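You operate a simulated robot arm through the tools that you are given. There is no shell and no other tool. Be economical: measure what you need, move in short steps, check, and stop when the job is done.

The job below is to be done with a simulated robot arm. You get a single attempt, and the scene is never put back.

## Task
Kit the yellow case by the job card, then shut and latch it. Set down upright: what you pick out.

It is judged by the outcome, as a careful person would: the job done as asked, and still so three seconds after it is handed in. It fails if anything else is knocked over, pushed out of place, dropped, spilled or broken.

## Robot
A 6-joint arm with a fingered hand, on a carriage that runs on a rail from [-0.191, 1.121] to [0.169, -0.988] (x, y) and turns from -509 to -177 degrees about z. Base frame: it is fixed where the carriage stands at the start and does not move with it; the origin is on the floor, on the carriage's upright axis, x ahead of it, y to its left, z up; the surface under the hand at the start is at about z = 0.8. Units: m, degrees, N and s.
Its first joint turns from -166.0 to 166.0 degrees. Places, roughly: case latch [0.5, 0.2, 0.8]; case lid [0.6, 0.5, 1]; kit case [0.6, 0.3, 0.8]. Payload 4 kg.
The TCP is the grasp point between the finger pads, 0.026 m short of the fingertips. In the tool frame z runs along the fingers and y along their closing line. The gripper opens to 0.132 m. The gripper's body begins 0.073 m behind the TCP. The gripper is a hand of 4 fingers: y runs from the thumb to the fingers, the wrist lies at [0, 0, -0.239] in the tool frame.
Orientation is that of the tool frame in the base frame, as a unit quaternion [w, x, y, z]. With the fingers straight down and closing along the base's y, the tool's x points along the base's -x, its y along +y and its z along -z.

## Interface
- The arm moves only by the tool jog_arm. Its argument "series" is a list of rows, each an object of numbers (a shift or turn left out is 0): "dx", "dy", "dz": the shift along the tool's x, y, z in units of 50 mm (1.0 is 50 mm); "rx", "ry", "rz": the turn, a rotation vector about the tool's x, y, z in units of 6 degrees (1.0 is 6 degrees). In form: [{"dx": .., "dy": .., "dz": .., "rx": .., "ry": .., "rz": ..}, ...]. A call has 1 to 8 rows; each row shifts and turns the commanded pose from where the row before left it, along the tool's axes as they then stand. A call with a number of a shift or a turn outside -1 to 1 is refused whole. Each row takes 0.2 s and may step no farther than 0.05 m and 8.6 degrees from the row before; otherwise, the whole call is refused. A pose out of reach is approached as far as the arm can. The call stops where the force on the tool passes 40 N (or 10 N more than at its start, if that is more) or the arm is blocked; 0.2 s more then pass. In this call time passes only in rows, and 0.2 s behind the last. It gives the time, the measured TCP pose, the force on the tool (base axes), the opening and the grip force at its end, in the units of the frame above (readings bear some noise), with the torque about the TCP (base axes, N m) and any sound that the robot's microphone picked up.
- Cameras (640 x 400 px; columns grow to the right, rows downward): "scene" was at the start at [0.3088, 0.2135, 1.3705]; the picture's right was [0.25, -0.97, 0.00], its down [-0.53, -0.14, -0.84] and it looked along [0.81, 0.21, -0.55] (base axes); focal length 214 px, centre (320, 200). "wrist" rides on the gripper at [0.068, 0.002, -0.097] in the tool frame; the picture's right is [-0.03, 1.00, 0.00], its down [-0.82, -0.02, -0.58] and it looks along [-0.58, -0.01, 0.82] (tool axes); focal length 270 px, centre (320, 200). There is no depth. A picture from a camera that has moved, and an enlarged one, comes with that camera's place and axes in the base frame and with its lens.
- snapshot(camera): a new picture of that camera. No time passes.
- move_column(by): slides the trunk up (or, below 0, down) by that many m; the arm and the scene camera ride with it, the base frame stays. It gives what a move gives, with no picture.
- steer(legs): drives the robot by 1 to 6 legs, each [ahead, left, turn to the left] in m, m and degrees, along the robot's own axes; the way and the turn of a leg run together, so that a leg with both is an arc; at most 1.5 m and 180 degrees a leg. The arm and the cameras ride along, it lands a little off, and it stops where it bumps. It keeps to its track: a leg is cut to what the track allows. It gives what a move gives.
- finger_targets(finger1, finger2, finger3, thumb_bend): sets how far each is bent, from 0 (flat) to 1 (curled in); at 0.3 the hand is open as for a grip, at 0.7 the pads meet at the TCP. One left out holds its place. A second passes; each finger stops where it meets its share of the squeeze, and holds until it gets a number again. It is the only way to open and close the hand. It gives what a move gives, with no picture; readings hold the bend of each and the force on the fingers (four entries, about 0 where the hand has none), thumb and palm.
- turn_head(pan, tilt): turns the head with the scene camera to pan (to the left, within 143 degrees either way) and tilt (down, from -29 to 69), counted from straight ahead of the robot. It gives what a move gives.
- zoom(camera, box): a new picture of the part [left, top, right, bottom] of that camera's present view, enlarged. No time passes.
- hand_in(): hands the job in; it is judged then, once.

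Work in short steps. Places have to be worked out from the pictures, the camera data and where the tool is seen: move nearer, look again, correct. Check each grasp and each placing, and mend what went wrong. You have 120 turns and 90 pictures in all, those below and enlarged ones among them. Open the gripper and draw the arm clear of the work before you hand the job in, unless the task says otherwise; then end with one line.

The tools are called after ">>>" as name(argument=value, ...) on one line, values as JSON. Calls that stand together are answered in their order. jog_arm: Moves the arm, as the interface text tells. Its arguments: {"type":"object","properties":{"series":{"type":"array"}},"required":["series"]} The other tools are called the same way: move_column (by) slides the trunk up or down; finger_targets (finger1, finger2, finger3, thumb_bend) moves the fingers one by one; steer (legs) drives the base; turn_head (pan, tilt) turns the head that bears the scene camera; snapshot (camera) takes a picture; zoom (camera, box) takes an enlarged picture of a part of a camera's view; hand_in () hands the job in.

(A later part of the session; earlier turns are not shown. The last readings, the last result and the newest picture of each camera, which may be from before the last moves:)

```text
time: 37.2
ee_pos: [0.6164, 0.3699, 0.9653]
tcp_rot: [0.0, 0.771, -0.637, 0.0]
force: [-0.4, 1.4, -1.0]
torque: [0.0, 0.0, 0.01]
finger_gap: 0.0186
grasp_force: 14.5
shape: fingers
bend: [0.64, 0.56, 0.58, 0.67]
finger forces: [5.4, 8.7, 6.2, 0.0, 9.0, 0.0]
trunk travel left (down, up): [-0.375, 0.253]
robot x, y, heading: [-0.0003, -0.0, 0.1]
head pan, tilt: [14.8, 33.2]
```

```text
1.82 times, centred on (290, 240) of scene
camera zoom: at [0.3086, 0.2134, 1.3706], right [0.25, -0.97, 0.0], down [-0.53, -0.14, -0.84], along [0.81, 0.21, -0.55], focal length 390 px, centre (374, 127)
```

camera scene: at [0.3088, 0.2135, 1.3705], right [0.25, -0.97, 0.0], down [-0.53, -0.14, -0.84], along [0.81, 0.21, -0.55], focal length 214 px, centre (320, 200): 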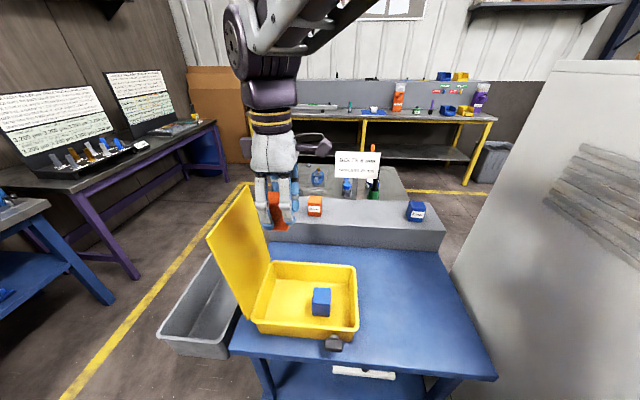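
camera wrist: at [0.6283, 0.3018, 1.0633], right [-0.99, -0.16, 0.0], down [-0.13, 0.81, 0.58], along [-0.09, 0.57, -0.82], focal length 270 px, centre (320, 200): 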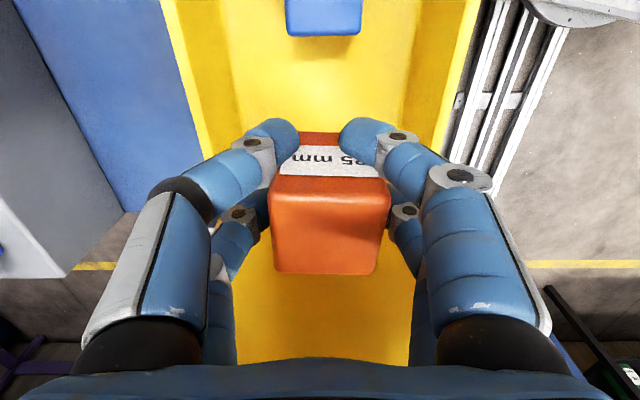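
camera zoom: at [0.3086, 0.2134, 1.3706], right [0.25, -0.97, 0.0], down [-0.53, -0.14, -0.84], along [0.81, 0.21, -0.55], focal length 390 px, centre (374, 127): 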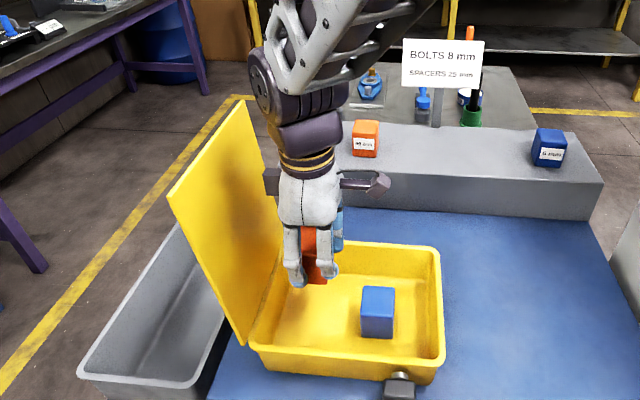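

Centred, and clear of the lid by my estimate. I descend to just above the floor with force monitoring.

>>> jog_arm(series=[{"dz": 0.5}, {"dz": 0.5}, {"dz": 0.5}, {"dz": 0.5}])

>>> zoom(camera="scene", box=[180, 170, 380, 350])

```text
time: 38.2
ee_pos: [0.6205, 0.3694, 0.8655]
tcp_rot: [0.0, 0.77, -0.638, -0.001]
force: [-0.4, -1.5, -2.0]
torque: [0.01, -0.03, 0.01]
finger_gap: 0.0182
grasp_force: 14.7
shape: fingers
bend: [0.64, 0.56, 0.58, 0.67]
finger forces: [5.2, 8.7, 6.3, 0.0, 8.8, 0.0]
trunk travel left (down, up): [-0.375, 0.253]
robot x, y, heading: [0.0019, -0.0003, -0.0]
head pan, tilt: [14.8, 33.2]
```

```text
2.22 times, centred on (280, 260) of scene
camera zoom: at [0.3086, 0.2134, 1.3706], right [0.25, -0.97, 0.0], down [-0.53, -0.14, -0.84], along [0.81, 0.21, -0.55], focal length 477 px, centre (409, 67)
```

zoom: 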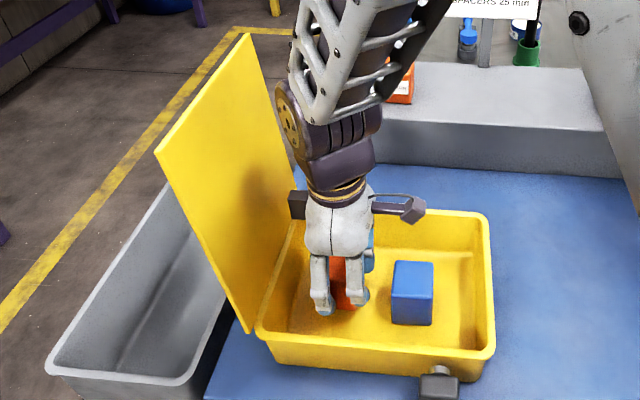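

>>> jog_arm(series=[{"dz": 0.1}, {"dz": 0.1}, {"dz": 0.06}, {"dz": 0.06}])

```text
time: 39.2
ee_pos: [0.6166, 0.37, 0.8502]
tcp_rot: [0.0, 0.77, -0.637, 0.0]
force: [-0.1, 0.2, 1.1]
torque: [0.11, 0.06, -0.01]
finger_gap: 0.0125
grasp_force: 12.3
shape: fingers
bend: [0.65, 0.56, 0.58, 0.69]
finger forces: [4.5, 7.6, 7.5, 0.0, 5.0, 0.0]
trunk travel left (down, up): [-0.375, 0.253]
robot x, y, heading: [0.0018, -0.0016, 0.0]
head pan, tilt: [14.8, 33.2]
```

Slight contact (force changed from -2 to +1 N, grip easing). I lower 2 mm more, then release.

>>> jog_arm(series=[{"dz": 0.04}])

>>> finger_targets(finger1=0.48, finger2=0.47, finger3=0.47, thumb_bend=0.5)

>>> snapshot(camera="wrist")

```text
time: 39.6
ee_pos: [0.6183, 0.3687, 0.8487]
tcp_rot: [-0.001, 0.771, -0.637, 0.001]
force: [0.8, -1.6, 6.8]
torque: [0.11, 0.12, 0.01]
finger_gap: 0.0123
grasp_force: 14.3
shape: fingers
bend: [0.65, 0.57, 0.58, 0.69]
finger forces: [5.7, 8.3, 8.1, 0.1, 6.0, 0.0]
trunk travel left (down, up): [-0.375, 0.253]
robot x, y, heading: [-0.0001, -0.0019, 0.0]
head pan, tilt: [14.8, 33.2]
```

```text
time: 40.6
ee_pos: [0.6168, 0.3693, 0.8485]
tcp_rot: [0.0, 0.771, -0.637, 0.0]
force: [0.0, -0.1, -0.1]
torque: [0.0, 0.0, 0.01]
finger_gap: 0.0687
grasp_force: 0.0
shape: fingers
bend: [0.48, 0.47, 0.47, 0.5]
finger forces: [0.1, 0.0, 0.0, 0.0, 0.0, 0.0]
trunk travel left (down, up): [-0.375, 0.253]
robot x, y, heading: [-0.0017, -0.0001, 0.3]
head pan, tilt: [14.8, 33.2]
```

```text
53 pictures are left
camera wrist: at [0.6283, 0.3021, 0.9453], right [-0.99, -0.16, 0.0], down [-0.13, 0.81, 0.58], along [-0.09, 0.57, -0.82], focal length 270 px, centre (320, 200)
```

wrist: 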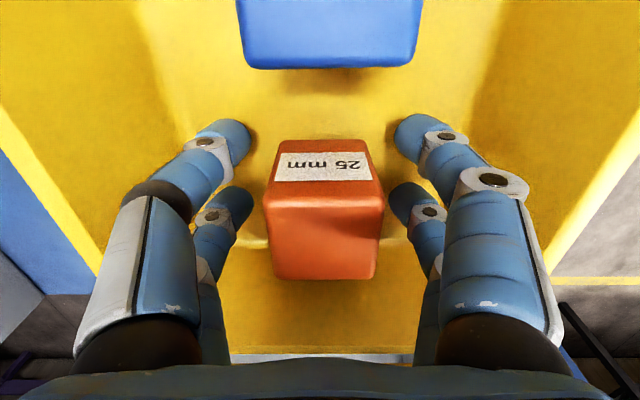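

The spacers box stands free and upright. I raise the hand clear (straight up, then higher) and look.

>>> jog_arm(series=[{"dz": -0.4}, {"dz": -0.6}, {"dz": -0.8}, {"dz": -0.9}, {"dz": -0.9}, {"dz": -0.9}, {"dz": -0.9}, {"dz": -0.9}])

>>> snapshot(camera="wrist")

>>> zoom(camera="scene", box=[180, 170, 400, 370])

```text
time: 42.4
ee_pos: [0.6166, 0.3669, 1.1633]
tcp_rot: [0.0, 0.77, -0.638, 0.0]
force: [0.4, -0.6, 0.1]
torque: [-0.02, 0.02, 0.02]
finger_gap: 0.0687
grasp_force: 0.1
shape: fingers
bend: [0.48, 0.47, 0.47, 0.5]
finger forces: [0.1, 0.1, 0.0, 0.0, 0.0, 0.1]
trunk travel left (down, up): [-0.375, 0.253]
robot x, y, heading: [0.0022, -0.0013, -0.2]
head pan, tilt: [14.8, 33.2]
```

```text
52 pictures are left
camera wrist: at [0.6267, 0.2998, 1.261], right [-0.99, -0.16, 0.0], down [-0.13, 0.81, 0.58], along [-0.09, 0.57, -0.82], focal length 270 px, centre (320, 200)
```

wrist: 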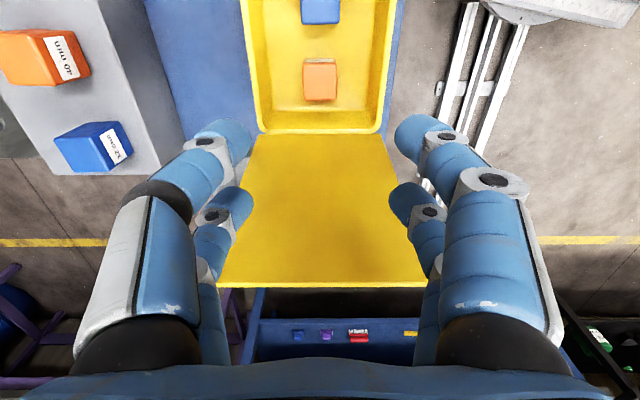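

```text
2.00 times, centred on (290, 270) of scene
camera zoom: at [0.3089, 0.2136, 1.3704], right [0.25, -0.97, 0.0], down [-0.53, -0.14, -0.84], along [0.81, 0.21, -0.55], focal length 429 px, centre (380, 60)
```

zoom: 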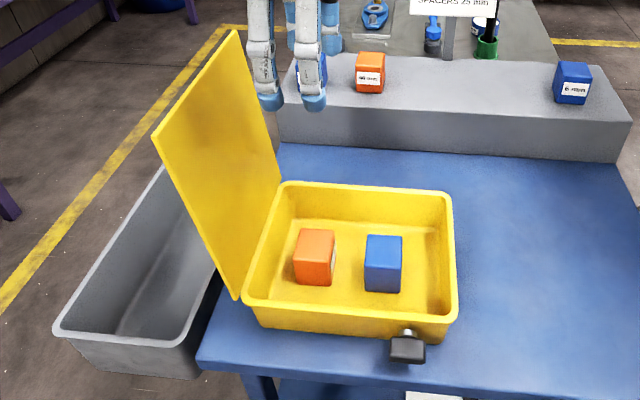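

Both boxes stand upright in the case. Now the lid, standing nearly vertical with its top at z≈1.14 on the case's left side. I close the hand to a fist, raise it, and go over to the lid's outer side.

>>> finger_targets(finger1=0.68, finger2=0.68, finger3=0.68, thumb_bend=0.68)

>>> jog_arm(series=[{"dz": -0.8}, {"dz": -0.8}, {"dx": -0.8}, {"dx": -0.8}, {"dx": -0.8}, {"dx": -0.8}])

>>> turn_head(pan=35, tilt=33)

>>> snapshot(camera="scene")

>>> snapshot(camera="wrist")

```text
time: 43.4
ee_pos: [0.6154, 0.3661, 1.1646]
tcp_rot: [0.0, 0.77, -0.637, 0.0]
force: [-0.4, 0.2, 0.2]
torque: [0.02, 0.0, -0.02]
finger_gap: 0.0077
grasp_force: 0.1
shape: fingers
bend: [0.68, 0.68, 0.68, 0.68]
finger forces: [0.0, 0.1, 0.0, 0.0, 0.0, 0.0]
trunk travel left (down, up): [-0.375, 0.253]
robot x, y, heading: [0.0003, -0.001, 0.1]
head pan, tilt: [14.8, 33.2]
```

```text
time: 44.8
ee_pos: [0.5865, 0.5257, 1.2468]
tcp_rot: [0.0, 0.77, -0.638, 0.0]
force: [-0.4, 0.1, -0.1]
torque: [-0.02, 0.0, -0.02]
finger_gap: 0.0074
grasp_force: 0.1
shape: fingers
bend: [0.68, 0.68, 0.68, 0.68]
finger forces: [0.1, 0.0, 0.0, 0.1, 0.1, 0.0]
trunk travel left (down, up): [-0.375, 0.253]
robot x, y, heading: [-0.0011, 0.0017, -0.0]
head pan, tilt: [14.8, 33.2]
```

```text
time: 45.6
ee_pos: [0.5866, 0.5259, 1.2465]
tcp_rot: [0.0, 0.77, -0.637, 0.0]
force: [-0.1, -0.9, -0.1]
torque: [0.02, -0.03, 0.03]
finger_gap: 0.0074
grasp_force: 0.1
shape: fingers
bend: [0.68, 0.68, 0.68, 0.68]
finger forces: [0.1, 0.0, 0.0, 0.1, 0.0, 0.1]
trunk travel left (down, up): [-0.375, 0.253]
robot x, y, heading: [0.0006, -0.0027, -0.1]
head pan, tilt: [35.0, 33.0]
```

```text
50 pictures are left
camera scene: at [0.2958, 0.2419, 1.3708], right [0.57, -0.82, 0.0], down [-0.45, -0.31, -0.84], along [0.69, 0.48, -0.54], focal length 214 px, centre (320, 200)
```

scene: 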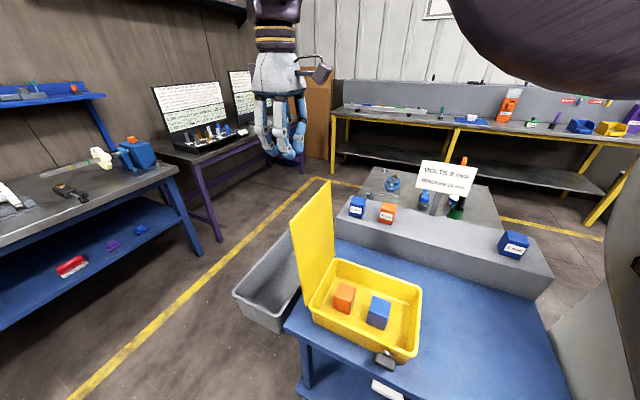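

```text
49 pictures are left
camera wrist: at [0.5974, 0.4583, 1.3427], right [-0.99, -0.16, 0.0], down [-0.13, 0.81, 0.58], along [-0.09, 0.57, -0.82], focal length 270 px, centre (320, 200)
```

wrist: 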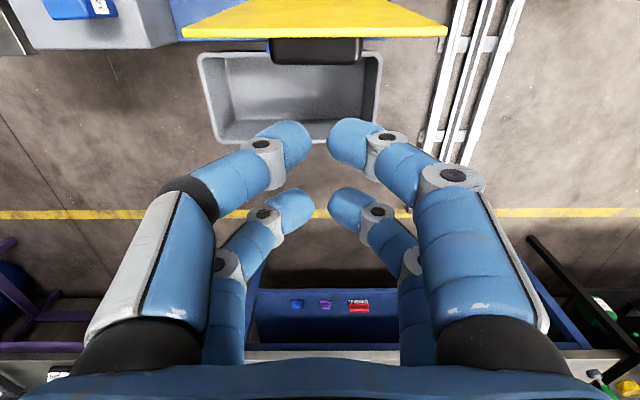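

The fist is about 2.5 cm beyond the lid's outer face. I descend beside the lid's upper part.

>>> jog_arm(series=[{"dz": 0.7}, {"dz": 0.7}, {"dz": 0.7}, {"dz": 0.6}])

>>> snapshot(camera="wrist")

>>> snapshot(camera="scene")

```text
time: 46.6
ee_pos: [0.5883, 0.5256, 1.1075]
tcp_rot: [0.0, 0.771, -0.637, 0.0]
force: [-0.8, 0.2, 0.5]
torque: [0.01, -0.04, 0.02]
finger_gap: 0.0075
grasp_force: 0.0
shape: fingers
bend: [0.68, 0.68, 0.68, 0.68]
finger forces: [0.0, 0.0, 0.0, 0.0, 0.0, 0.0]
trunk travel left (down, up): [-0.375, 0.253]
robot x, y, heading: [0.0012, -0.0006, -0.1]
head pan, tilt: [35.0, 33.0]
```

```text
48 pictures are left
camera wrist: at [0.5999, 0.4578, 1.2043], right [-0.99, -0.16, 0.0], down [-0.13, 0.81, 0.58], along [-0.09, 0.57, -0.82], focal length 270 px, centre (320, 200)
```

wrist: 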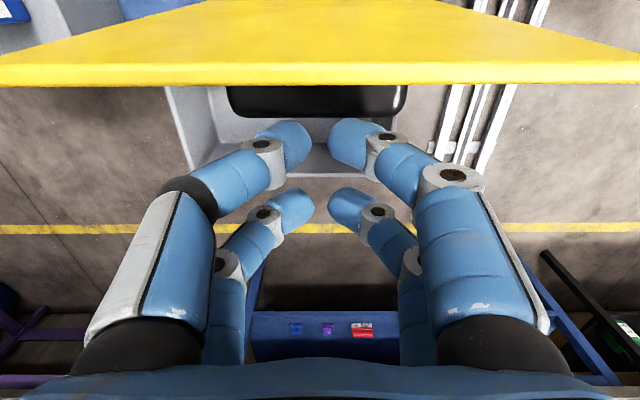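

```text
47 pictures are left
camera scene: at [0.2956, 0.2418, 1.3708], right [0.57, -0.82, 0.0], down [-0.45, -0.31, -0.84], along [0.69, 0.48, -0.54], focal length 214 px, centre (320, 200)
```

scene: 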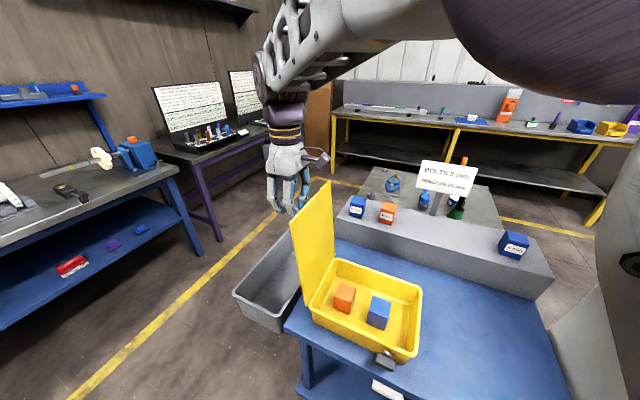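

A dark handle protrudes from the lid's outer face below the fingertips; the tips are level with the lid's upper part. I start pushing towards the case.

>>> jog_arm(series=[{"dx": 0.3}, {"dx": 0.3}, {"dx": 0.3}, {"dx": 0.3}])

>>> snapshot(camera="scene")

```text
time: 47.6
ee_pos: [0.6003, 0.4667, 1.1099]
tcp_rot: [0.0, 0.771, -0.637, 0.0]
force: [-0.5, 0.5, -1.1]
torque: [0.0, 0.01, -0.01]
finger_gap: 0.0071
grasp_force: 0.7
shape: fingers
bend: [0.68, 0.68, 0.68, 0.68]
finger forces: [0.8, 0.1, 0.0, 0.0, 0.1, 0.0]
trunk travel left (down, up): [-0.375, 0.253]
robot x, y, heading: [-0.0022, -0.0001, -0.0]
head pan, tilt: [35.0, 33.0]
```

```text
46 pictures are left
camera scene: at [0.2957, 0.2421, 1.3708], right [0.57, -0.82, 0.0], down [-0.45, -0.31, -0.84], along [0.69, 0.48, -0.54], focal length 214 px, centre (320, 200)
```

scene: 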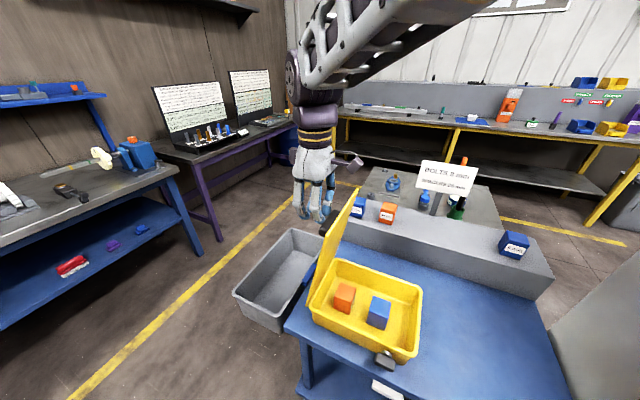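

The lid follows with very little force. I continue along an arc around the hinge.

>>> jog_arm(series=[{"dx": 0.35, "dz": 0.03}, {"dx": 0.35, "dz": 0.06}, {"dx": 0.33, "dz": 0.09}, {"dx": 0.33, "dz": 0.12}, {"dx": 0.32, "dz": 0.15}, {"dx": 0.3, "dz": 0.18}])

>>> snapshot(camera="scene")

>>> snapshot(camera="wrist")

```text
time: 49.0
ee_pos: [0.617, 0.3695, 1.0771]
tcp_rot: [0.0, 0.77, -0.638, 0.0]
force: [0.2, 0.4, -0.7]
torque: [-0.02, -0.01, -0.03]
finger_gap: 0.0065
grasp_force: 0.0
shape: fingers
bend: [0.68, 0.68, 0.68, 0.68]
finger forces: [0.2, 0.1, 0.0, 0.0, 0.0, 0.0]
trunk travel left (down, up): [-0.375, 0.253]
robot x, y, heading: [-0.0001, -0.0013, 0.3]
head pan, tilt: [35.0, 33.0]
```

```text
45 pictures are left
camera scene: at [0.2956, 0.242, 1.3708], right [0.57, -0.82, 0.0], down [-0.45, -0.31, -0.84], along [0.69, 0.48, -0.54], focal length 214 px, centre (320, 200)
```

scene: 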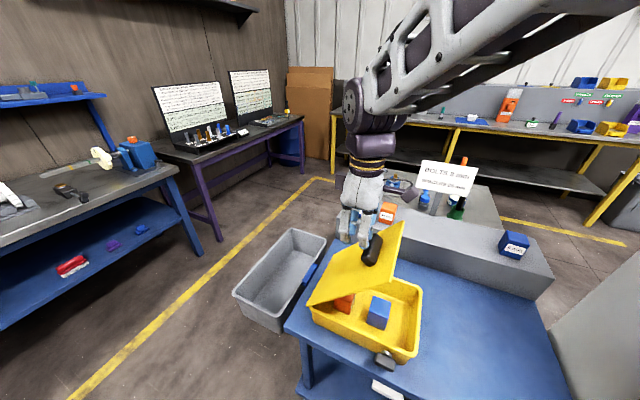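

```text
44 pictures are left
camera wrist: at [0.628, 0.3027, 1.1741], right [-0.99, -0.16, 0.0], down [-0.13, 0.81, 0.58], along [-0.09, 0.57, -0.82], focal length 270 px, centre (320, 200)
```

wrist: 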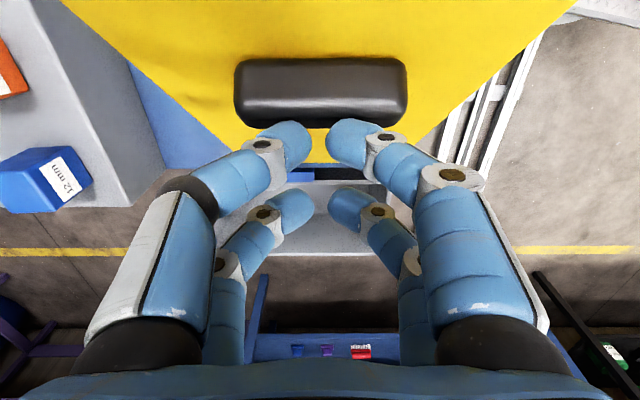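

The lid is at about 60° and following smoothly. I continue the arc down to about 20°.

>>> jog_arm(series=[{"dx": 0.29, "dz": 0.19}, {"dx": 0.28, "dz": 0.21}, {"dx": 0.25, "dz": 0.24}, {"dx": 0.24, "dz": 0.25}, {"dx": 0.21, "dz": 0.28}, {"dx": 0.19, "dz": 0.29}, {"dx": 0.16, "dz": 0.31}, {"dx": 0.13, "dz": 0.32}])

>>> snapshot(camera="scene")

>>> snapshot(camera="wrist")

```text
time: 50.8
ee_pos: [0.6346, 0.2817, 0.9737]
tcp_rot: [0.0, 0.77, -0.637, 0.001]
force: [0.1, 0.2, 0.1]
torque: [-0.02, -0.02, 0.01]
finger_gap: 0.0067
grasp_force: 0.0
shape: fingers
bend: [0.68, 0.68, 0.68, 0.68]
finger forces: [0.0, 0.1, 0.1, 0.1, 0.1, 0.0]
trunk travel left (down, up): [-0.375, 0.253]
robot x, y, heading: [0.0023, -0.0024, -0.1]
head pan, tilt: [35.0, 33.0]
```

```text
43 pictures are left
camera scene: at [0.2956, 0.2419, 1.3708], right [0.57, -0.82, 0.0], down [-0.45, -0.31, -0.84], along [0.69, 0.48, -0.54], focal length 214 px, centre (320, 200)
```

scene: 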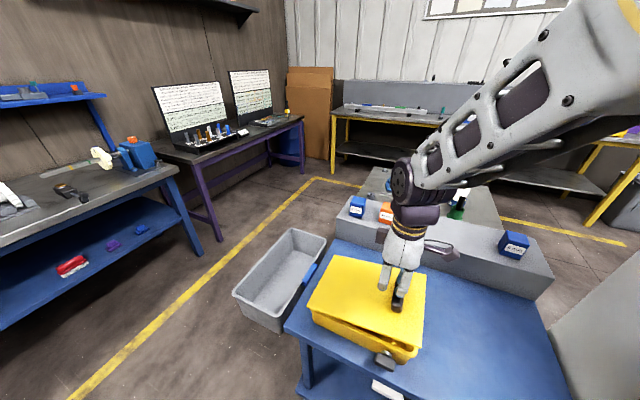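

```text
42 pictures are left
camera wrist: at [0.6452, 0.2143, 1.0704], right [-0.99, -0.16, 0.0], down [-0.13, 0.81, 0.58], along [-0.09, 0.57, -0.82], focal length 270 px, centre (320, 200)
```

wrist: 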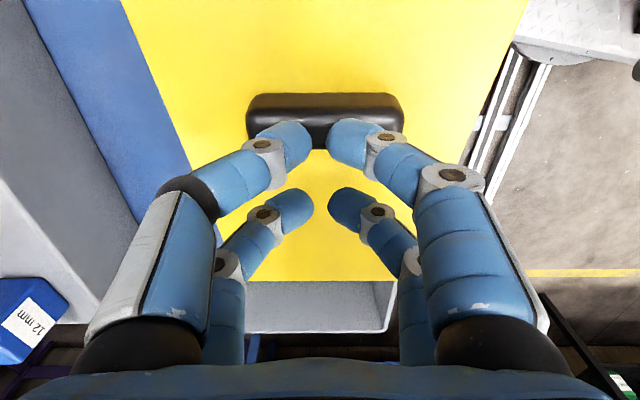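

Nearly closed. I continue down gently, pressing next to the handle.

>>> jog_arm(series=[{"dx": 0.08, "dz": 0.3}, {"dx": 0.04, "dz": 0.25}, {"dz": 0.2}, {"dz": 0.15}])

>>> zoom(camera="scene", box=[270, 210, 470, 390])

```text
time: 51.8
ee_pos: [0.6395, 0.2781, 0.9385]
tcp_rot: [-0.006, 0.77, -0.638, 0.003]
force: [-2.0, -3.4, 25.7]
torque: [-0.53, 0.02, -0.06]
finger_gap: 0.0028
grasp_force: 12.8
shape: fingers
bend: [0.71, 0.68, 0.68, 0.71]
finger forces: [14.4, 0.0, 0.0, 0.1, 10.6, 0.1]
trunk travel left (down, up): [-0.375, 0.253]
robot x, y, heading: [-0.0018, -0.0, 0.0]
head pan, tilt: [35.0, 33.0]
stopped in row 4: the force on the tool passed its limit at 49 N (the readings are from after the stop); the commanded pose is now the measured one
```

```text
2.22 times, centred on (370, 300) of scene
camera zoom: at [0.2951, 0.2412, 1.3712], right [0.57, -0.82, 0.0], down [-0.45, -0.31, -0.84], along [0.69, 0.48, -0.54], focal length 477 px, centre (209, -22)
```

zoom: 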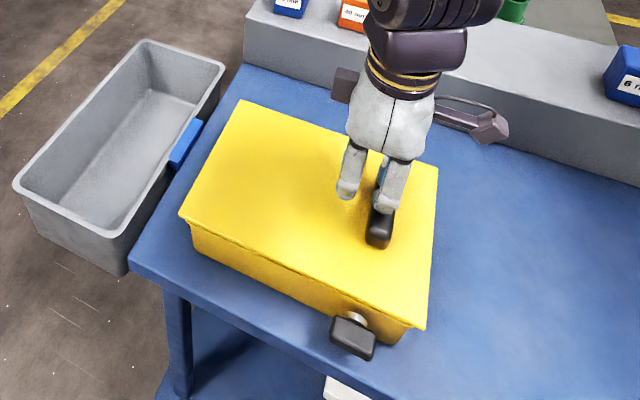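

It met firm resistance, so the lid seems shut. I lift the hand and look at lid and latch.

>>> jog_arm(series=[{"dz": -0.3}, {"dz": -0.7}, {"dz": -0.9}, {"dz": -0.9}, {"dz": -0.9}])

>>> zoom(camera="scene", box=[270, 230, 470, 390])

>>> snapshot(camera="wrist")

```text
time: 53.0
ee_pos: [0.6407, 0.2754, 1.1222]
tcp_rot: [-0.004, 0.77, -0.638, 0.001]
force: [0.7, -0.4, -0.5]
torque: [-0.03, 0.05, -0.03]
finger_gap: 0.0066
grasp_force: 0.0
shape: fingers
bend: [0.68, 0.68, 0.68, 0.68]
finger forces: [0.0, 0.1, 0.0, 0.1, 0.0, 0.0]
trunk travel left (down, up): [-0.375, 0.253]
robot x, y, heading: [0.0012, -0.0003, 0.1]
head pan, tilt: [35.0, 33.0]
```

```text
2.50 times, centred on (370, 310) of scene
camera zoom: at [0.2961, 0.2419, 1.3707], right [0.57, -0.82, 0.0], down [-0.45, -0.31, -0.84], along [0.69, 0.48, -0.54], focal length 536 px, centre (195, -75)
```

zoom: 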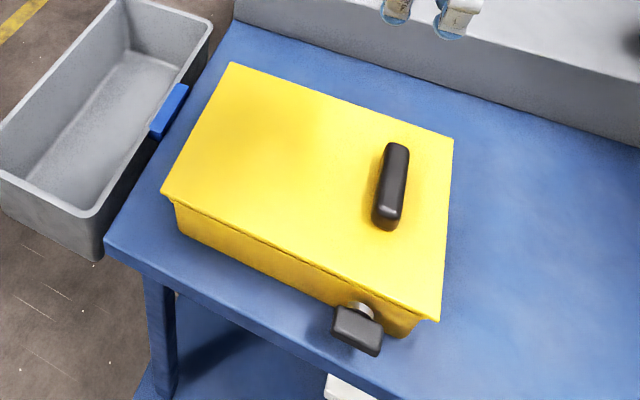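

```text
39 pictures are left
camera wrist: at [0.651, 0.2072, 1.2192], right [-0.99, -0.16, -0.01], down [-0.14, 0.8, 0.58], along [-0.09, 0.57, -0.81], focal length 270 px, centre (320, 200)
```

wrist: 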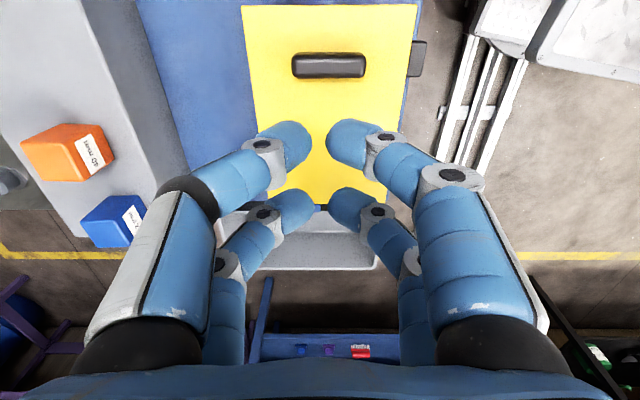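

The lid lies shut. I zoom hard on the latch at the near side.

>>> zoom(camera="scene", box=[355, 325, 435, 375])

>>> zoom(camera="wrist", box=[370, 20, 450, 100])

```text
8.00 times, centred on (395, 350) of scene
camera zoom: at [0.2961, 0.2419, 1.3707], right [0.57, -0.82, 0.0], down [-0.45, -0.31, -0.84], along [0.69, 0.48, -0.54], focal length 1716 px, centre (-280, -1000)
```

zoom: 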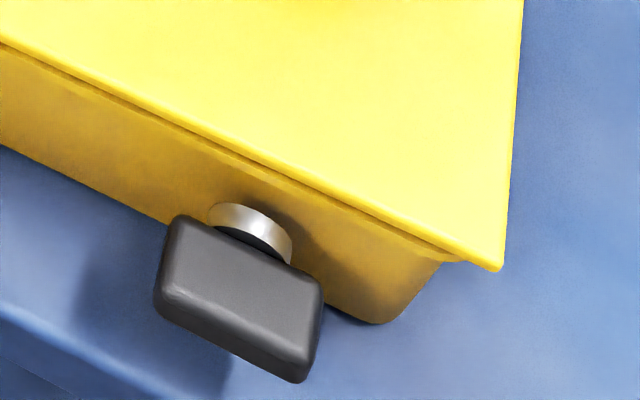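

```text
5.00 times, centred on (410, 60) of wrist
camera zoom: at [0.651, 0.2072, 1.2192], right [-0.99, -0.16, -0.01], down [-0.14, 0.8, 0.58], along [-0.09, 0.57, -0.81], focal length 1351 px, centre (-130, 900)
```

zoom: 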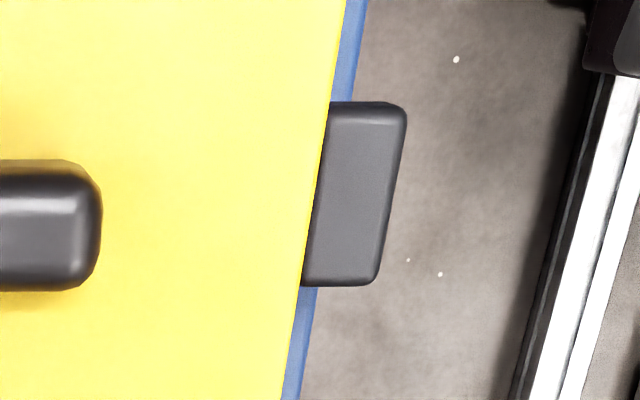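

The latch is a turn knob: a short boss with a black bar, about 40 mm long and lying level, centred near (0.526, 0.238, 0.84) and overhanging the table edge. It likely needs a quarter turn, which I can do by pressing a bar end from above. First I turn the hand back (camera towards the robot) and bring it near, high up.

>>> jog_arm(series=[{"rz": 1}, {"rz": 1}, {"rz": 1}, {"rz": 1}, {"rz": 1}, {"rz": 1}, {"rz": 1}, {"rz": 1}])

>>> jog_arm(series=[{"rz": 1}, {"rz": 1}, {"rz": 1}, {"rz": 1}, {"rz": 1}, {"rz": 1}, {"rz": 1}])

>>> jog_arm(series=[{"dx": 0.6, "dy": -0.17}, {"dx": 0.6, "dy": -0.17}, {"dx": 0.6, "dy": -0.17}, {"dx": 0.57, "dy": -0.17}])

>>> steer(legs=[[0.035, -0.22, 0]])

>>> snapshot(camera="scene")

>>> snapshot(camera="wrist")

```text
time: 54.8
ee_pos: [0.6362, 0.2769, 1.1215]
tcp_rot: [0.005, -0.443, 0.896, 0.0]
force: [-0.2, 0.0, -0.8]
torque: [-0.01, -0.02, 0.04]
finger_gap: 0.0066
grasp_force: 0.1
shape: fingers
bend: [0.68, 0.68, 0.68, 0.68]
finger forces: [0.1, 0.0, 0.0, 0.1, 0.0, 0.0]
trunk travel left (down, up): [-0.375, 0.253]
robot x, y, heading: [0.0019, -0.0007, -0.1]
head pan, tilt: [35.0, 33.0]
```

```text
time: 56.4
ee_pos: [0.6361, 0.2771, 1.1217]
tcp_rot: [0.004, -0.093, 0.996, 0.003]
force: [-0.4, -0.2, -0.2]
torque: [0.01, 0.01, -0.04]
finger_gap: 0.0065
grasp_force: 0.0
shape: fingers
bend: [0.68, 0.68, 0.68, 0.68]
finger forces: [0.1, 0.0, 0.0, 0.0, 0.1, 0.0]
trunk travel left (down, up): [-0.375, 0.253]
robot x, y, heading: [-0.0021, 0.0011, -0.0]
head pan, tilt: [35.0, 33.0]
```

```text
time: 57.4
ee_pos: [0.5247, 0.2209, 1.1194]
tcp_rot: [0.004, -0.094, 0.996, 0.002]
force: [1.3, 0.9, -0.6]
torque: [-0.02, 0.0, 0.01]
finger_gap: 0.0068
grasp_force: 0.0
shape: fingers
bend: [0.68, 0.68, 0.68, 0.68]
finger forces: [0.1, 0.0, 0.0, 0.0, 0.1, 0.0]
trunk travel left (down, up): [-0.375, 0.253]
robot x, y, heading: [0.0007, -0.0001, 0.1]
head pan, tilt: [35.0, 33.0]
```

```text
time: 59.0
ee_pos: [0.5287, 0.1176, 1.1202]
tcp_rot: [0.004, -0.137, 0.991, 0.002]
force: [0.4, -0.4, 0.1]
torque: [0.02, 0.0, 0.01]
finger_gap: 0.0071
grasp_force: 0.1
shape: fingers
bend: [0.68, 0.68, 0.68, 0.68]
finger forces: [0.0, 0.1, 0.0, 0.0, 0.0, 0.0]
trunk travel left (down, up): [-0.375, 0.253]
robot x, y, heading: [0.0214, -0.1495, 4.9]
head pan, tilt: [35.0, 33.0]
stopped in leg 1: the robot was blocked; the commanded pose is now the measured one
```

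```text
36 pictures are left
camera scene: at [0.2981, 0.119, 1.3701], right [0.64, -0.77, 0.0], down [-0.42, -0.35, -0.84], along [0.64, 0.54, -0.55], focal length 214 px, centre (320, 200)
```

scene: 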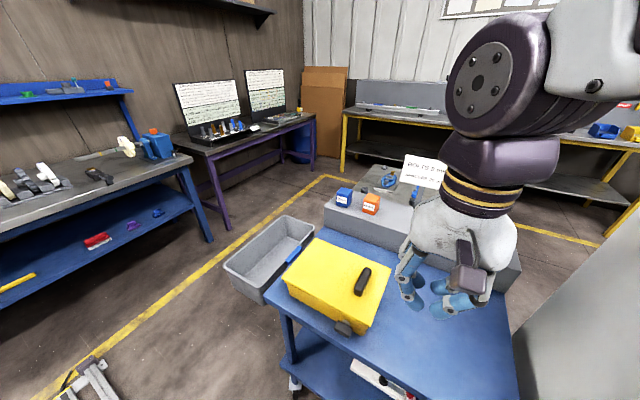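

```text
35 pictures are left
camera wrist: at [0.4615, 0.1009, 1.2158], right [-0.25, 0.97, 0.0], down [0.79, 0.2, 0.58], along [0.57, 0.15, -0.81], focal length 270 px, centre (320, 200)
```

wrist: 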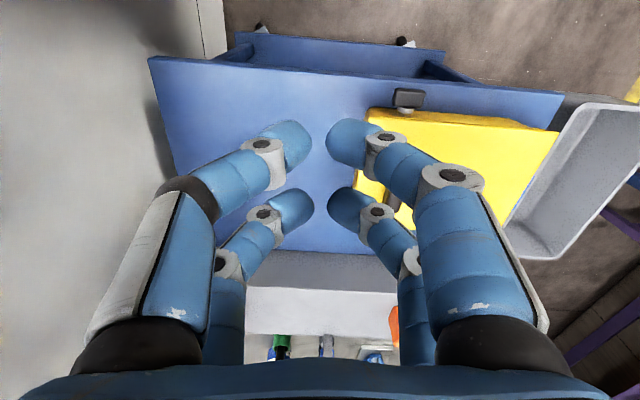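

The drive bumped something at about y=-0.15. I back off a little and look to the right to see what it was.

>>> steer(legs=[[-0.005, 0.04, -4.9]])

>>> turn_head(pan=-45, tilt=30)

>>> snapshot(camera="scene")

```text
time: 59.9
ee_pos: [0.5445, 0.1087, 1.1202]
tcp_rot: [0.004, -0.094, 0.996, 0.002]
force: [0.6, -0.1, 0.1]
torque: [0.01, 0.02, 0.02]
finger_gap: 0.0069
grasp_force: 0.1
shape: fingers
bend: [0.68, 0.68, 0.68, 0.68]
finger forces: [0.0, 0.0, 0.0, 0.0, 0.1, 0.0]
trunk travel left (down, up): [-0.375, 0.253]
robot x, y, heading: [0.0178, -0.1103, -0.4]
head pan, tilt: [35.0, 33.0]
```

```text
time: 61.4
ee_pos: [0.5453, 0.1085, 1.1195]
tcp_rot: [0.003, -0.094, 0.996, 0.002]
force: [-0.2, -0.1, -1.3]
torque: [0.03, 0.0, 0.01]
finger_gap: 0.0068
grasp_force: 0.1
shape: fingers
bend: [0.68, 0.68, 0.68, 0.68]
finger forces: [0.0, 0.0, 0.0, 0.0, 0.1, 0.0]
trunk travel left (down, up): [-0.375, 0.253]
robot x, y, heading: [0.021, -0.1139, -0.1]
head pan, tilt: [-45.0, 30.0]
```

```text
34 pictures are left
camera scene: at [0.306, 0.0142, 1.3755], right [-0.71, -0.71, 0.0], down [-0.35, 0.35, -0.87], along [0.61, -0.61, -0.5], focal length 214 px, centre (320, 200)
```

scene: 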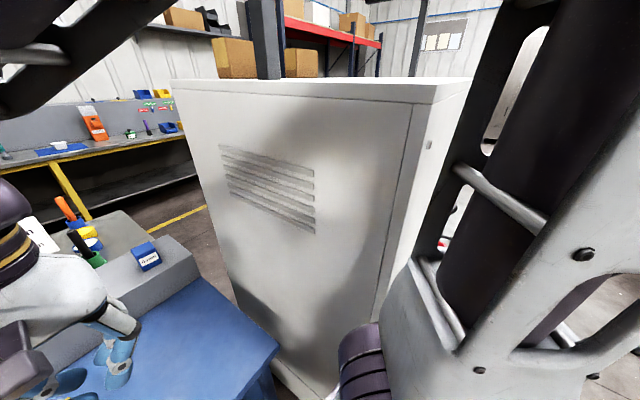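

A tall cabinet on the right limits the arm; it stands unharmed. I work from the left side instead and drive to about y = 0.52, watching for bumps.

>>> steer(legs=[[-0.054, 0.315, 0], [-0.054, 0.315, 0]])

>>> turn_head(pan=-25, tilt=38)

>>> snapshot(camera="scene")

```text
time: 65.3
ee_pos: [0.4334, 0.7536, 1.1208]
tcp_rot: [0.004, -0.101, 0.995, 0.002]
force: [0.2, 0.3, -0.1]
torque: [-0.04, 0.0, 0.0]
finger_gap: 0.007
grasp_force: 0.1
shape: fingers
bend: [0.68, 0.68, 0.68, 0.68]
finger forces: [0.1, 0.0, 0.0, 0.0, 0.0, 0.0]
trunk travel left (down, up): [-0.375, 0.253]
robot x, y, heading: [-0.0872, 0.5252, 0.9]
head pan, tilt: [-45.0, 30.0]
```

```text
time: 66.2
ee_pos: [0.4328, 0.7529, 1.1209]
tcp_rot: [0.005, -0.101, 0.995, 0.002]
force: [0.5, -0.2, 0.3]
torque: [0.0, -0.01, 0.0]
finger_gap: 0.0066
grasp_force: 0.1
shape: fingers
bend: [0.68, 0.68, 0.68, 0.68]
finger forces: [0.0, 0.0, 0.0, 0.0, 0.1, 0.0]
trunk travel left (down, up): [-0.375, 0.253]
robot x, y, heading: [-0.0909, 0.5268, 0.6]
head pan, tilt: [-25.0, 38.0]
```

```text
33 pictures are left
camera scene: at [0.2093, 0.6833, 1.3632], right [-0.41, -0.91, 0.0], down [-0.56, 0.25, -0.79], along [0.72, -0.32, -0.62], focal length 214 px, centre (320, 200)
```

scene: 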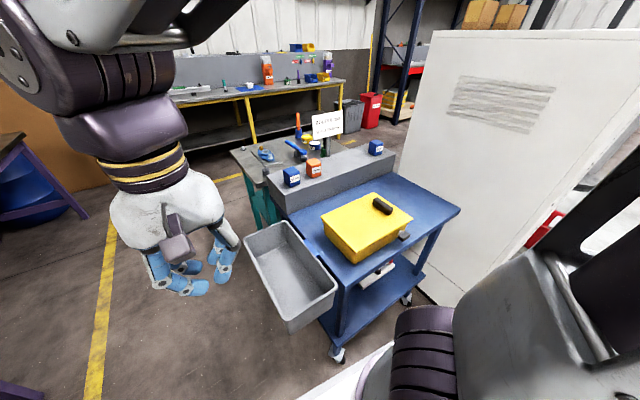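

Good view of the case. I zoom on the latch from here and swing the hand over towards it.

>>> zoom(camera="scene", box=[360, 200, 440, 260])

>>> jog_arm(series=[{"dy": -0.86, "dx": 0.06}, {"dy": -0.86, "dx": 0.06}, {"dy": -0.86, "dx": 0.06}, {"dy": -0.86, "dx": 0.06}, {"dy": -0.86, "dx": 0.06}, {"dy": -0.86, "dx": 0.06}])

>>> jog_arm(series=[{"dy": -0.86, "dx": 0.06}, {"dy": -0.86, "dx": 0.06}, {"dy": -0.86, "dx": 0.06}, {"dy": -0.86, "dx": 0.06}, {"dy": -0.86, "dx": 0.06}, {"dy": -0.86, "dx": 0.06}])

>>> snapshot(camera="wrist")

>>> snapshot(camera="scene")

```text
6.67 times, centred on (400, 230) of scene
camera zoom: at [0.2093, 0.6833, 1.3632], right [-0.41, -0.91, 0.0], down [-0.56, 0.25, -0.79], along [0.72, -0.32, -0.62], focal length 1430 px, centre (-213, 0)
```

zoom: 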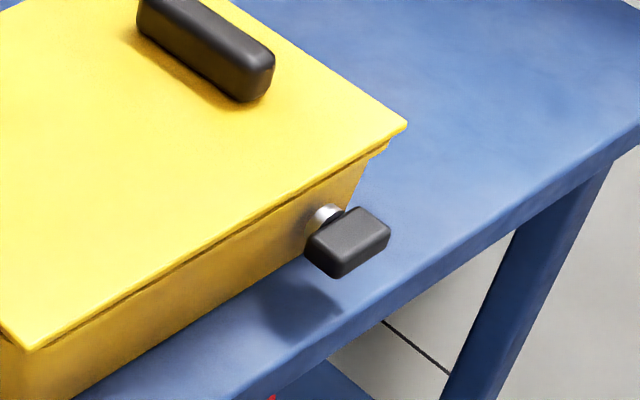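

```text
time: 67.6
ee_pos: [0.469, 0.4956, 1.1184]
tcp_rot: [0.005, -0.102, 0.995, 0.002]
force: [-0.6, -0.4, -1.1]
torque: [-0.01, 0.02, 0.01]
finger_gap: 0.007
grasp_force: 0.1
shape: fingers
bend: [0.68, 0.68, 0.68, 0.68]
finger forces: [0.0, 0.0, 0.0, 0.0, 0.1, 0.1]
trunk travel left (down, up): [-0.375, 0.253]
robot x, y, heading: [-0.0892, 0.5248, 0.7]
head pan, tilt: [-25.0, 38.0]
```

```text
time: 69.0
ee_pos: [0.4987, 0.2412, 1.117]
tcp_rot: [0.004, -0.101, 0.995, 0.001]
force: [-0.2, -0.3, 0.1]
torque: [-0.03, -0.02, 0.01]
finger_gap: 0.0069
grasp_force: 0.1
shape: fingers
bend: [0.68, 0.68, 0.68, 0.68]
finger forces: [0.1, 0.0, 0.0, 0.1, 0.1, 0.1]
trunk travel left (down, up): [-0.375, 0.253]
robot x, y, heading: [-0.0945, 0.5257, 0.8]
head pan, tilt: [-25.0, 38.0]
```

```text
31 pictures are left
camera wrist: at [0.4316, 0.2294, 1.2127], right [-0.18, 0.98, 0.0], down [0.8, 0.14, 0.58], along [0.58, 0.11, -0.81], focal length 270 px, centre (320, 200)
```

wrist: 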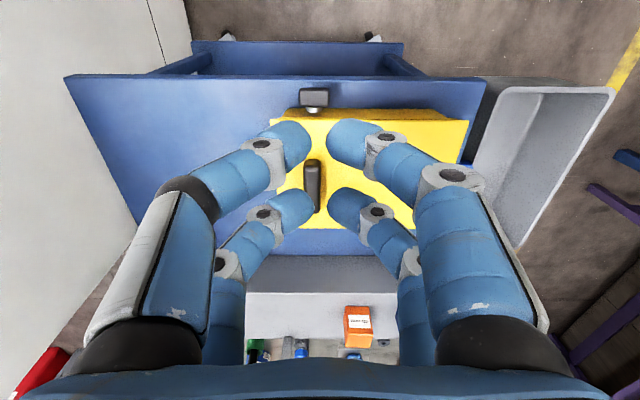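

```text
30 pictures are left
camera scene: at [0.2091, 0.6837, 1.3632], right [-0.41, -0.91, 0.0], down [-0.56, 0.25, -0.79], along [0.72, -0.32, -0.62], focal length 214 px, centre (320, 200)
```

scene: 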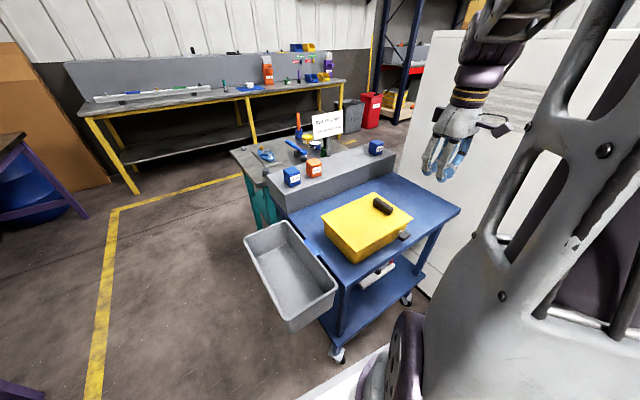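

The bar is centred at about (0.526, 0.243), top at z≈0.85. I position the fist so its right rear fingertip will meet the bar's right end (from my side), descend to just above and check.

>>> jog_arm(series=[{"dy": -0.5, "dz": 0.6}, {"dz": 0.8}, {"dz": 0.8}, {"dz": 0.8}, {"dz": 0.8}, {"dz": 0.5}])

>>> snapshot(camera="wrist")

>>> zoom(camera="scene", box=[340, 160, 460, 260])

```text
time: 70.4
ee_pos: [0.508, 0.2181, 0.9034]
tcp_rot: [0.004, -0.1, 0.995, 0.002]
force: [0.1, -0.7, 0.4]
torque: [-0.05, 0.01, 0.01]
finger_gap: 0.0067
grasp_force: 0.1
shape: fingers
bend: [0.68, 0.68, 0.68, 0.68]
finger forces: [0.1, 0.0, 0.0, 0.0, 0.0, 0.0]
trunk travel left (down, up): [-0.375, 0.253]
robot x, y, heading: [-0.0886, 0.5251, 0.9]
head pan, tilt: [-25.0, 38.0]
```

```text
29 pictures are left
camera wrist: at [0.4395, 0.2056, 0.9993], right [-0.18, 0.98, 0.0], down [0.8, 0.14, 0.58], along [0.58, 0.11, -0.81], focal length 270 px, centre (320, 200)
```

wrist: 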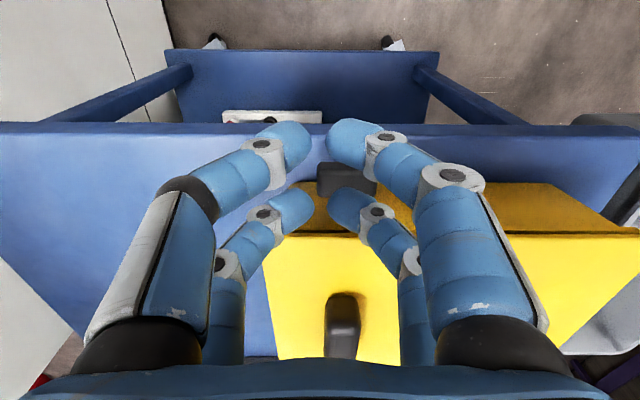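

```text
4.00 times, centred on (400, 210) of scene
camera zoom: at [0.2091, 0.6835, 1.3632], right [-0.41, -0.91, 0.0], down [-0.56, 0.25, -0.79], along [0.72, -0.32, -0.62], focal length 858 px, centre (0, 160)
```

zoom: 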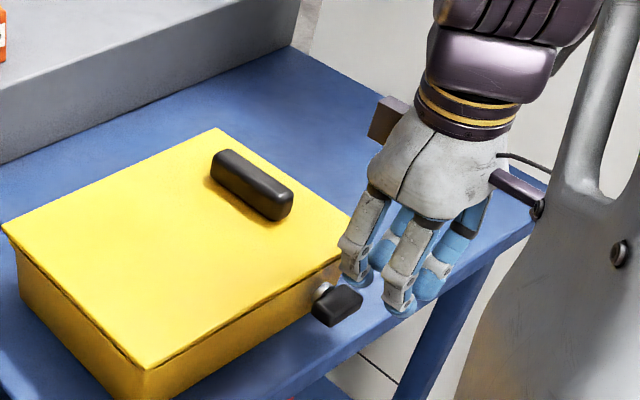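

The finger is too central on the bar; I shift about 11 mm to the right and press down slowly.

>>> jog_arm(series=[{"dy": -0.22}, {"dz": 0.4}, {"dz": 0.2}, {"dz": 0.1}])

>>> zoom(camera="scene", box=[370, 190, 450, 250])

```text
time: 71.4
ee_pos: [0.5108, 0.206, 0.8695]
tcp_rot: [0.004, -0.101, 0.995, 0.002]
force: [0.5, -0.6, -0.1]
torque: [0.0, 0.01, -0.04]
finger_gap: 0.0066
grasp_force: 0.0
shape: fingers
bend: [0.68, 0.69, 0.68, 0.68]
finger forces: [0.0, 1.2, 0.0, 0.0, 0.1, 0.1]
trunk travel left (down, up): [-0.375, 0.253]
robot x, y, heading: [-0.0898, 0.5263, 1.0]
head pan, tilt: [-25.0, 38.0]
```

```text
6.67 times, centred on (410, 220) of scene
camera zoom: at [0.2093, 0.6834, 1.3632], right [-0.41, -0.91, 0.0], down [-0.56, 0.25, -0.79], along [0.72, -0.32, -0.62], focal length 1430 px, centre (-280, 67)
```

zoom: 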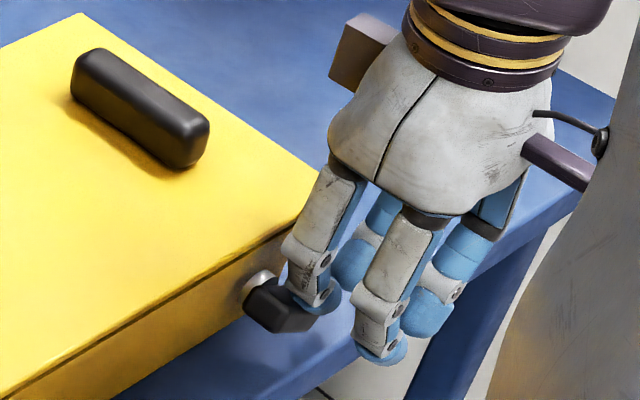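

Finger 2 touches the bar's end, which seems to begin to tilt. I press on in 5 mm steps.

>>> jog_arm(series=[{"dz": 0.1}, {"dz": 0.1}, {"dz": 0.1}])

>>> zoom(camera="scene", box=[370, 190, 450, 250])

```text
time: 72.2
ee_pos: [0.5096, 0.2049, 0.8546]
tcp_rot: [0.005, -0.1, 0.995, 0.001]
force: [2.6, -10.1, 12.8]
torque: [0.35, -0.17, -0.21]
finger_gap: 0.0071
grasp_force: 8.1
shape: fingers
bend: [0.68, 0.71, 0.67, 0.68]
finger forces: [0.0, 15.7, 0.0, 0.0, 0.0, 0.0]
trunk travel left (down, up): [-0.375, 0.253]
robot x, y, heading: [-0.0916, 0.5282, 0.3]
head pan, tilt: [-25.0, 38.0]
```

```text
6.67 times, centred on (410, 220) of scene
camera zoom: at [0.2092, 0.683, 1.3633], right [-0.41, -0.91, 0.0], down [-0.56, 0.25, -0.79], along [0.72, -0.32, -0.62], focal length 1430 px, centre (-280, 67)
```

zoom: 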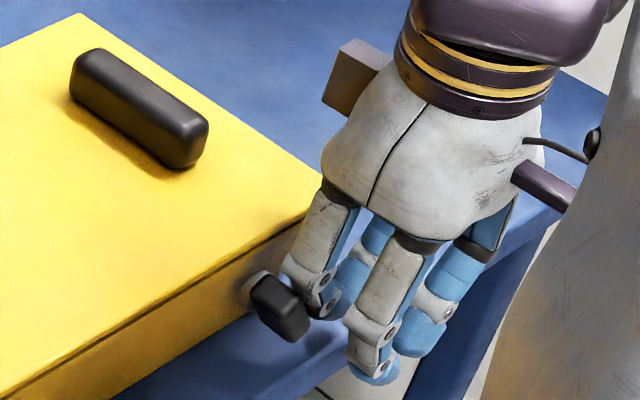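

The bar turns (about 40° now). I follow through with down and leftward steps.

>>> jog_arm(series=[{"dz": 0.1, "dy": 0.04}, {"dz": 0.1, "dy": 0.08}, {"dz": 0.08, "dy": 0.1}])

>>> zoom(camera="scene", box=[370, 190, 450, 250])

```text
time: 72.8
ee_pos: [0.5097, 0.2071, 0.8481]
tcp_rot: [0.008, -0.099, 0.995, -0.003]
force: [-0.3, -11.3, 12.0]
torque: [0.41, -0.15, -0.17]
finger_gap: 0.0068
grasp_force: 9.2
shape: fingers
bend: [0.68, 0.71, 0.63, 0.68]
finger forces: [0.0, 17.3, 0.0, 0.0, 0.0, 0.1]
trunk travel left (down, up): [-0.375, 0.253]
robot x, y, heading: [-0.0926, 0.5226, 0.8]
head pan, tilt: [-25.0, 38.0]
stopped in row 3: the force on the tool passed its limit at 45 N (the readings are from after the stop); the commanded pose is now the measured one
```

```text
6.67 times, centred on (410, 220) of scene
camera zoom: at [0.2094, 0.6824, 1.3632], right [-0.41, -0.91, 0.0], down [-0.56, 0.25, -0.79], along [0.72, -0.32, -0.62], focal length 1430 px, centre (-280, 67)
```

zoom: 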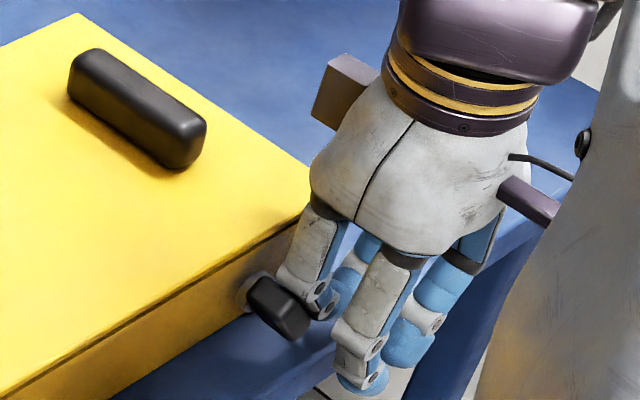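

The force limit tripped with the bar near 40°. I lift off and inspect the latch.

>>> jog_arm(series=[{"dy": -0.1, "dz": -0.1}, {"dz": -0.4}, {"dz": -0.8}, {"dz": -0.8}])

>>> zoom(camera="scene", box=[360, 200, 440, 260])

>>> snapshot(camera="wrist")

```text
time: 73.8
ee_pos: [0.5117, 0.2045, 0.9514]
tcp_rot: [0.006, -0.1, 0.995, 0.001]
force: [0.2, -0.4, 0.4]
torque: [0.04, 0.03, 0.01]
finger_gap: 0.0068
grasp_force: 0.0
shape: fingers
bend: [0.68, 0.68, 0.68, 0.68]
finger forces: [0.1, 0.0, 0.0, 0.0, 0.0, 0.0]
trunk travel left (down, up): [-0.375, 0.253]
robot x, y, heading: [-0.091, 0.5235, 0.6]
head pan, tilt: [-25.0, 38.0]
```

```text
6.67 times, centred on (400, 230) of scene
camera zoom: at [0.2098, 0.683, 1.3631], right [-0.41, -0.91, 0.0], down [-0.56, 0.25, -0.79], along [0.72, -0.32, -0.62], focal length 1430 px, centre (-213, 0)
```

zoom: 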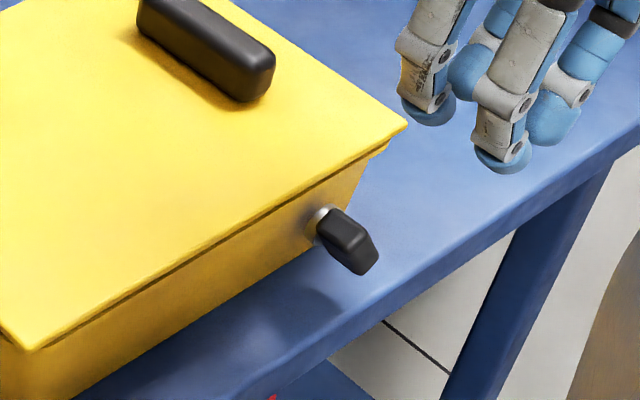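

```text
23 pictures are left
camera wrist: at [0.4423, 0.1924, 1.0466], right [-0.17, 0.98, 0.0], down [0.8, 0.14, 0.59], along [0.58, 0.1, -0.81], focal length 270 px, centre (320, 200)
```

wrist: 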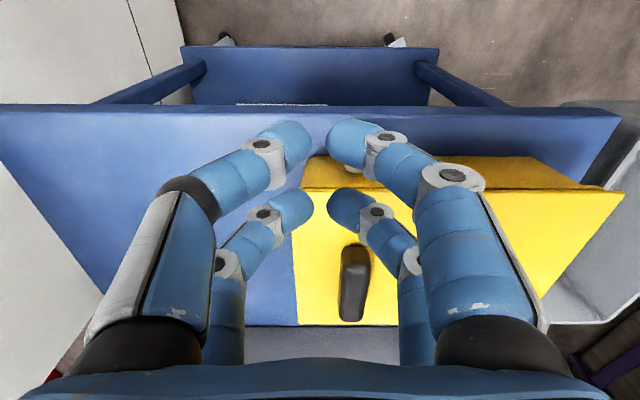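

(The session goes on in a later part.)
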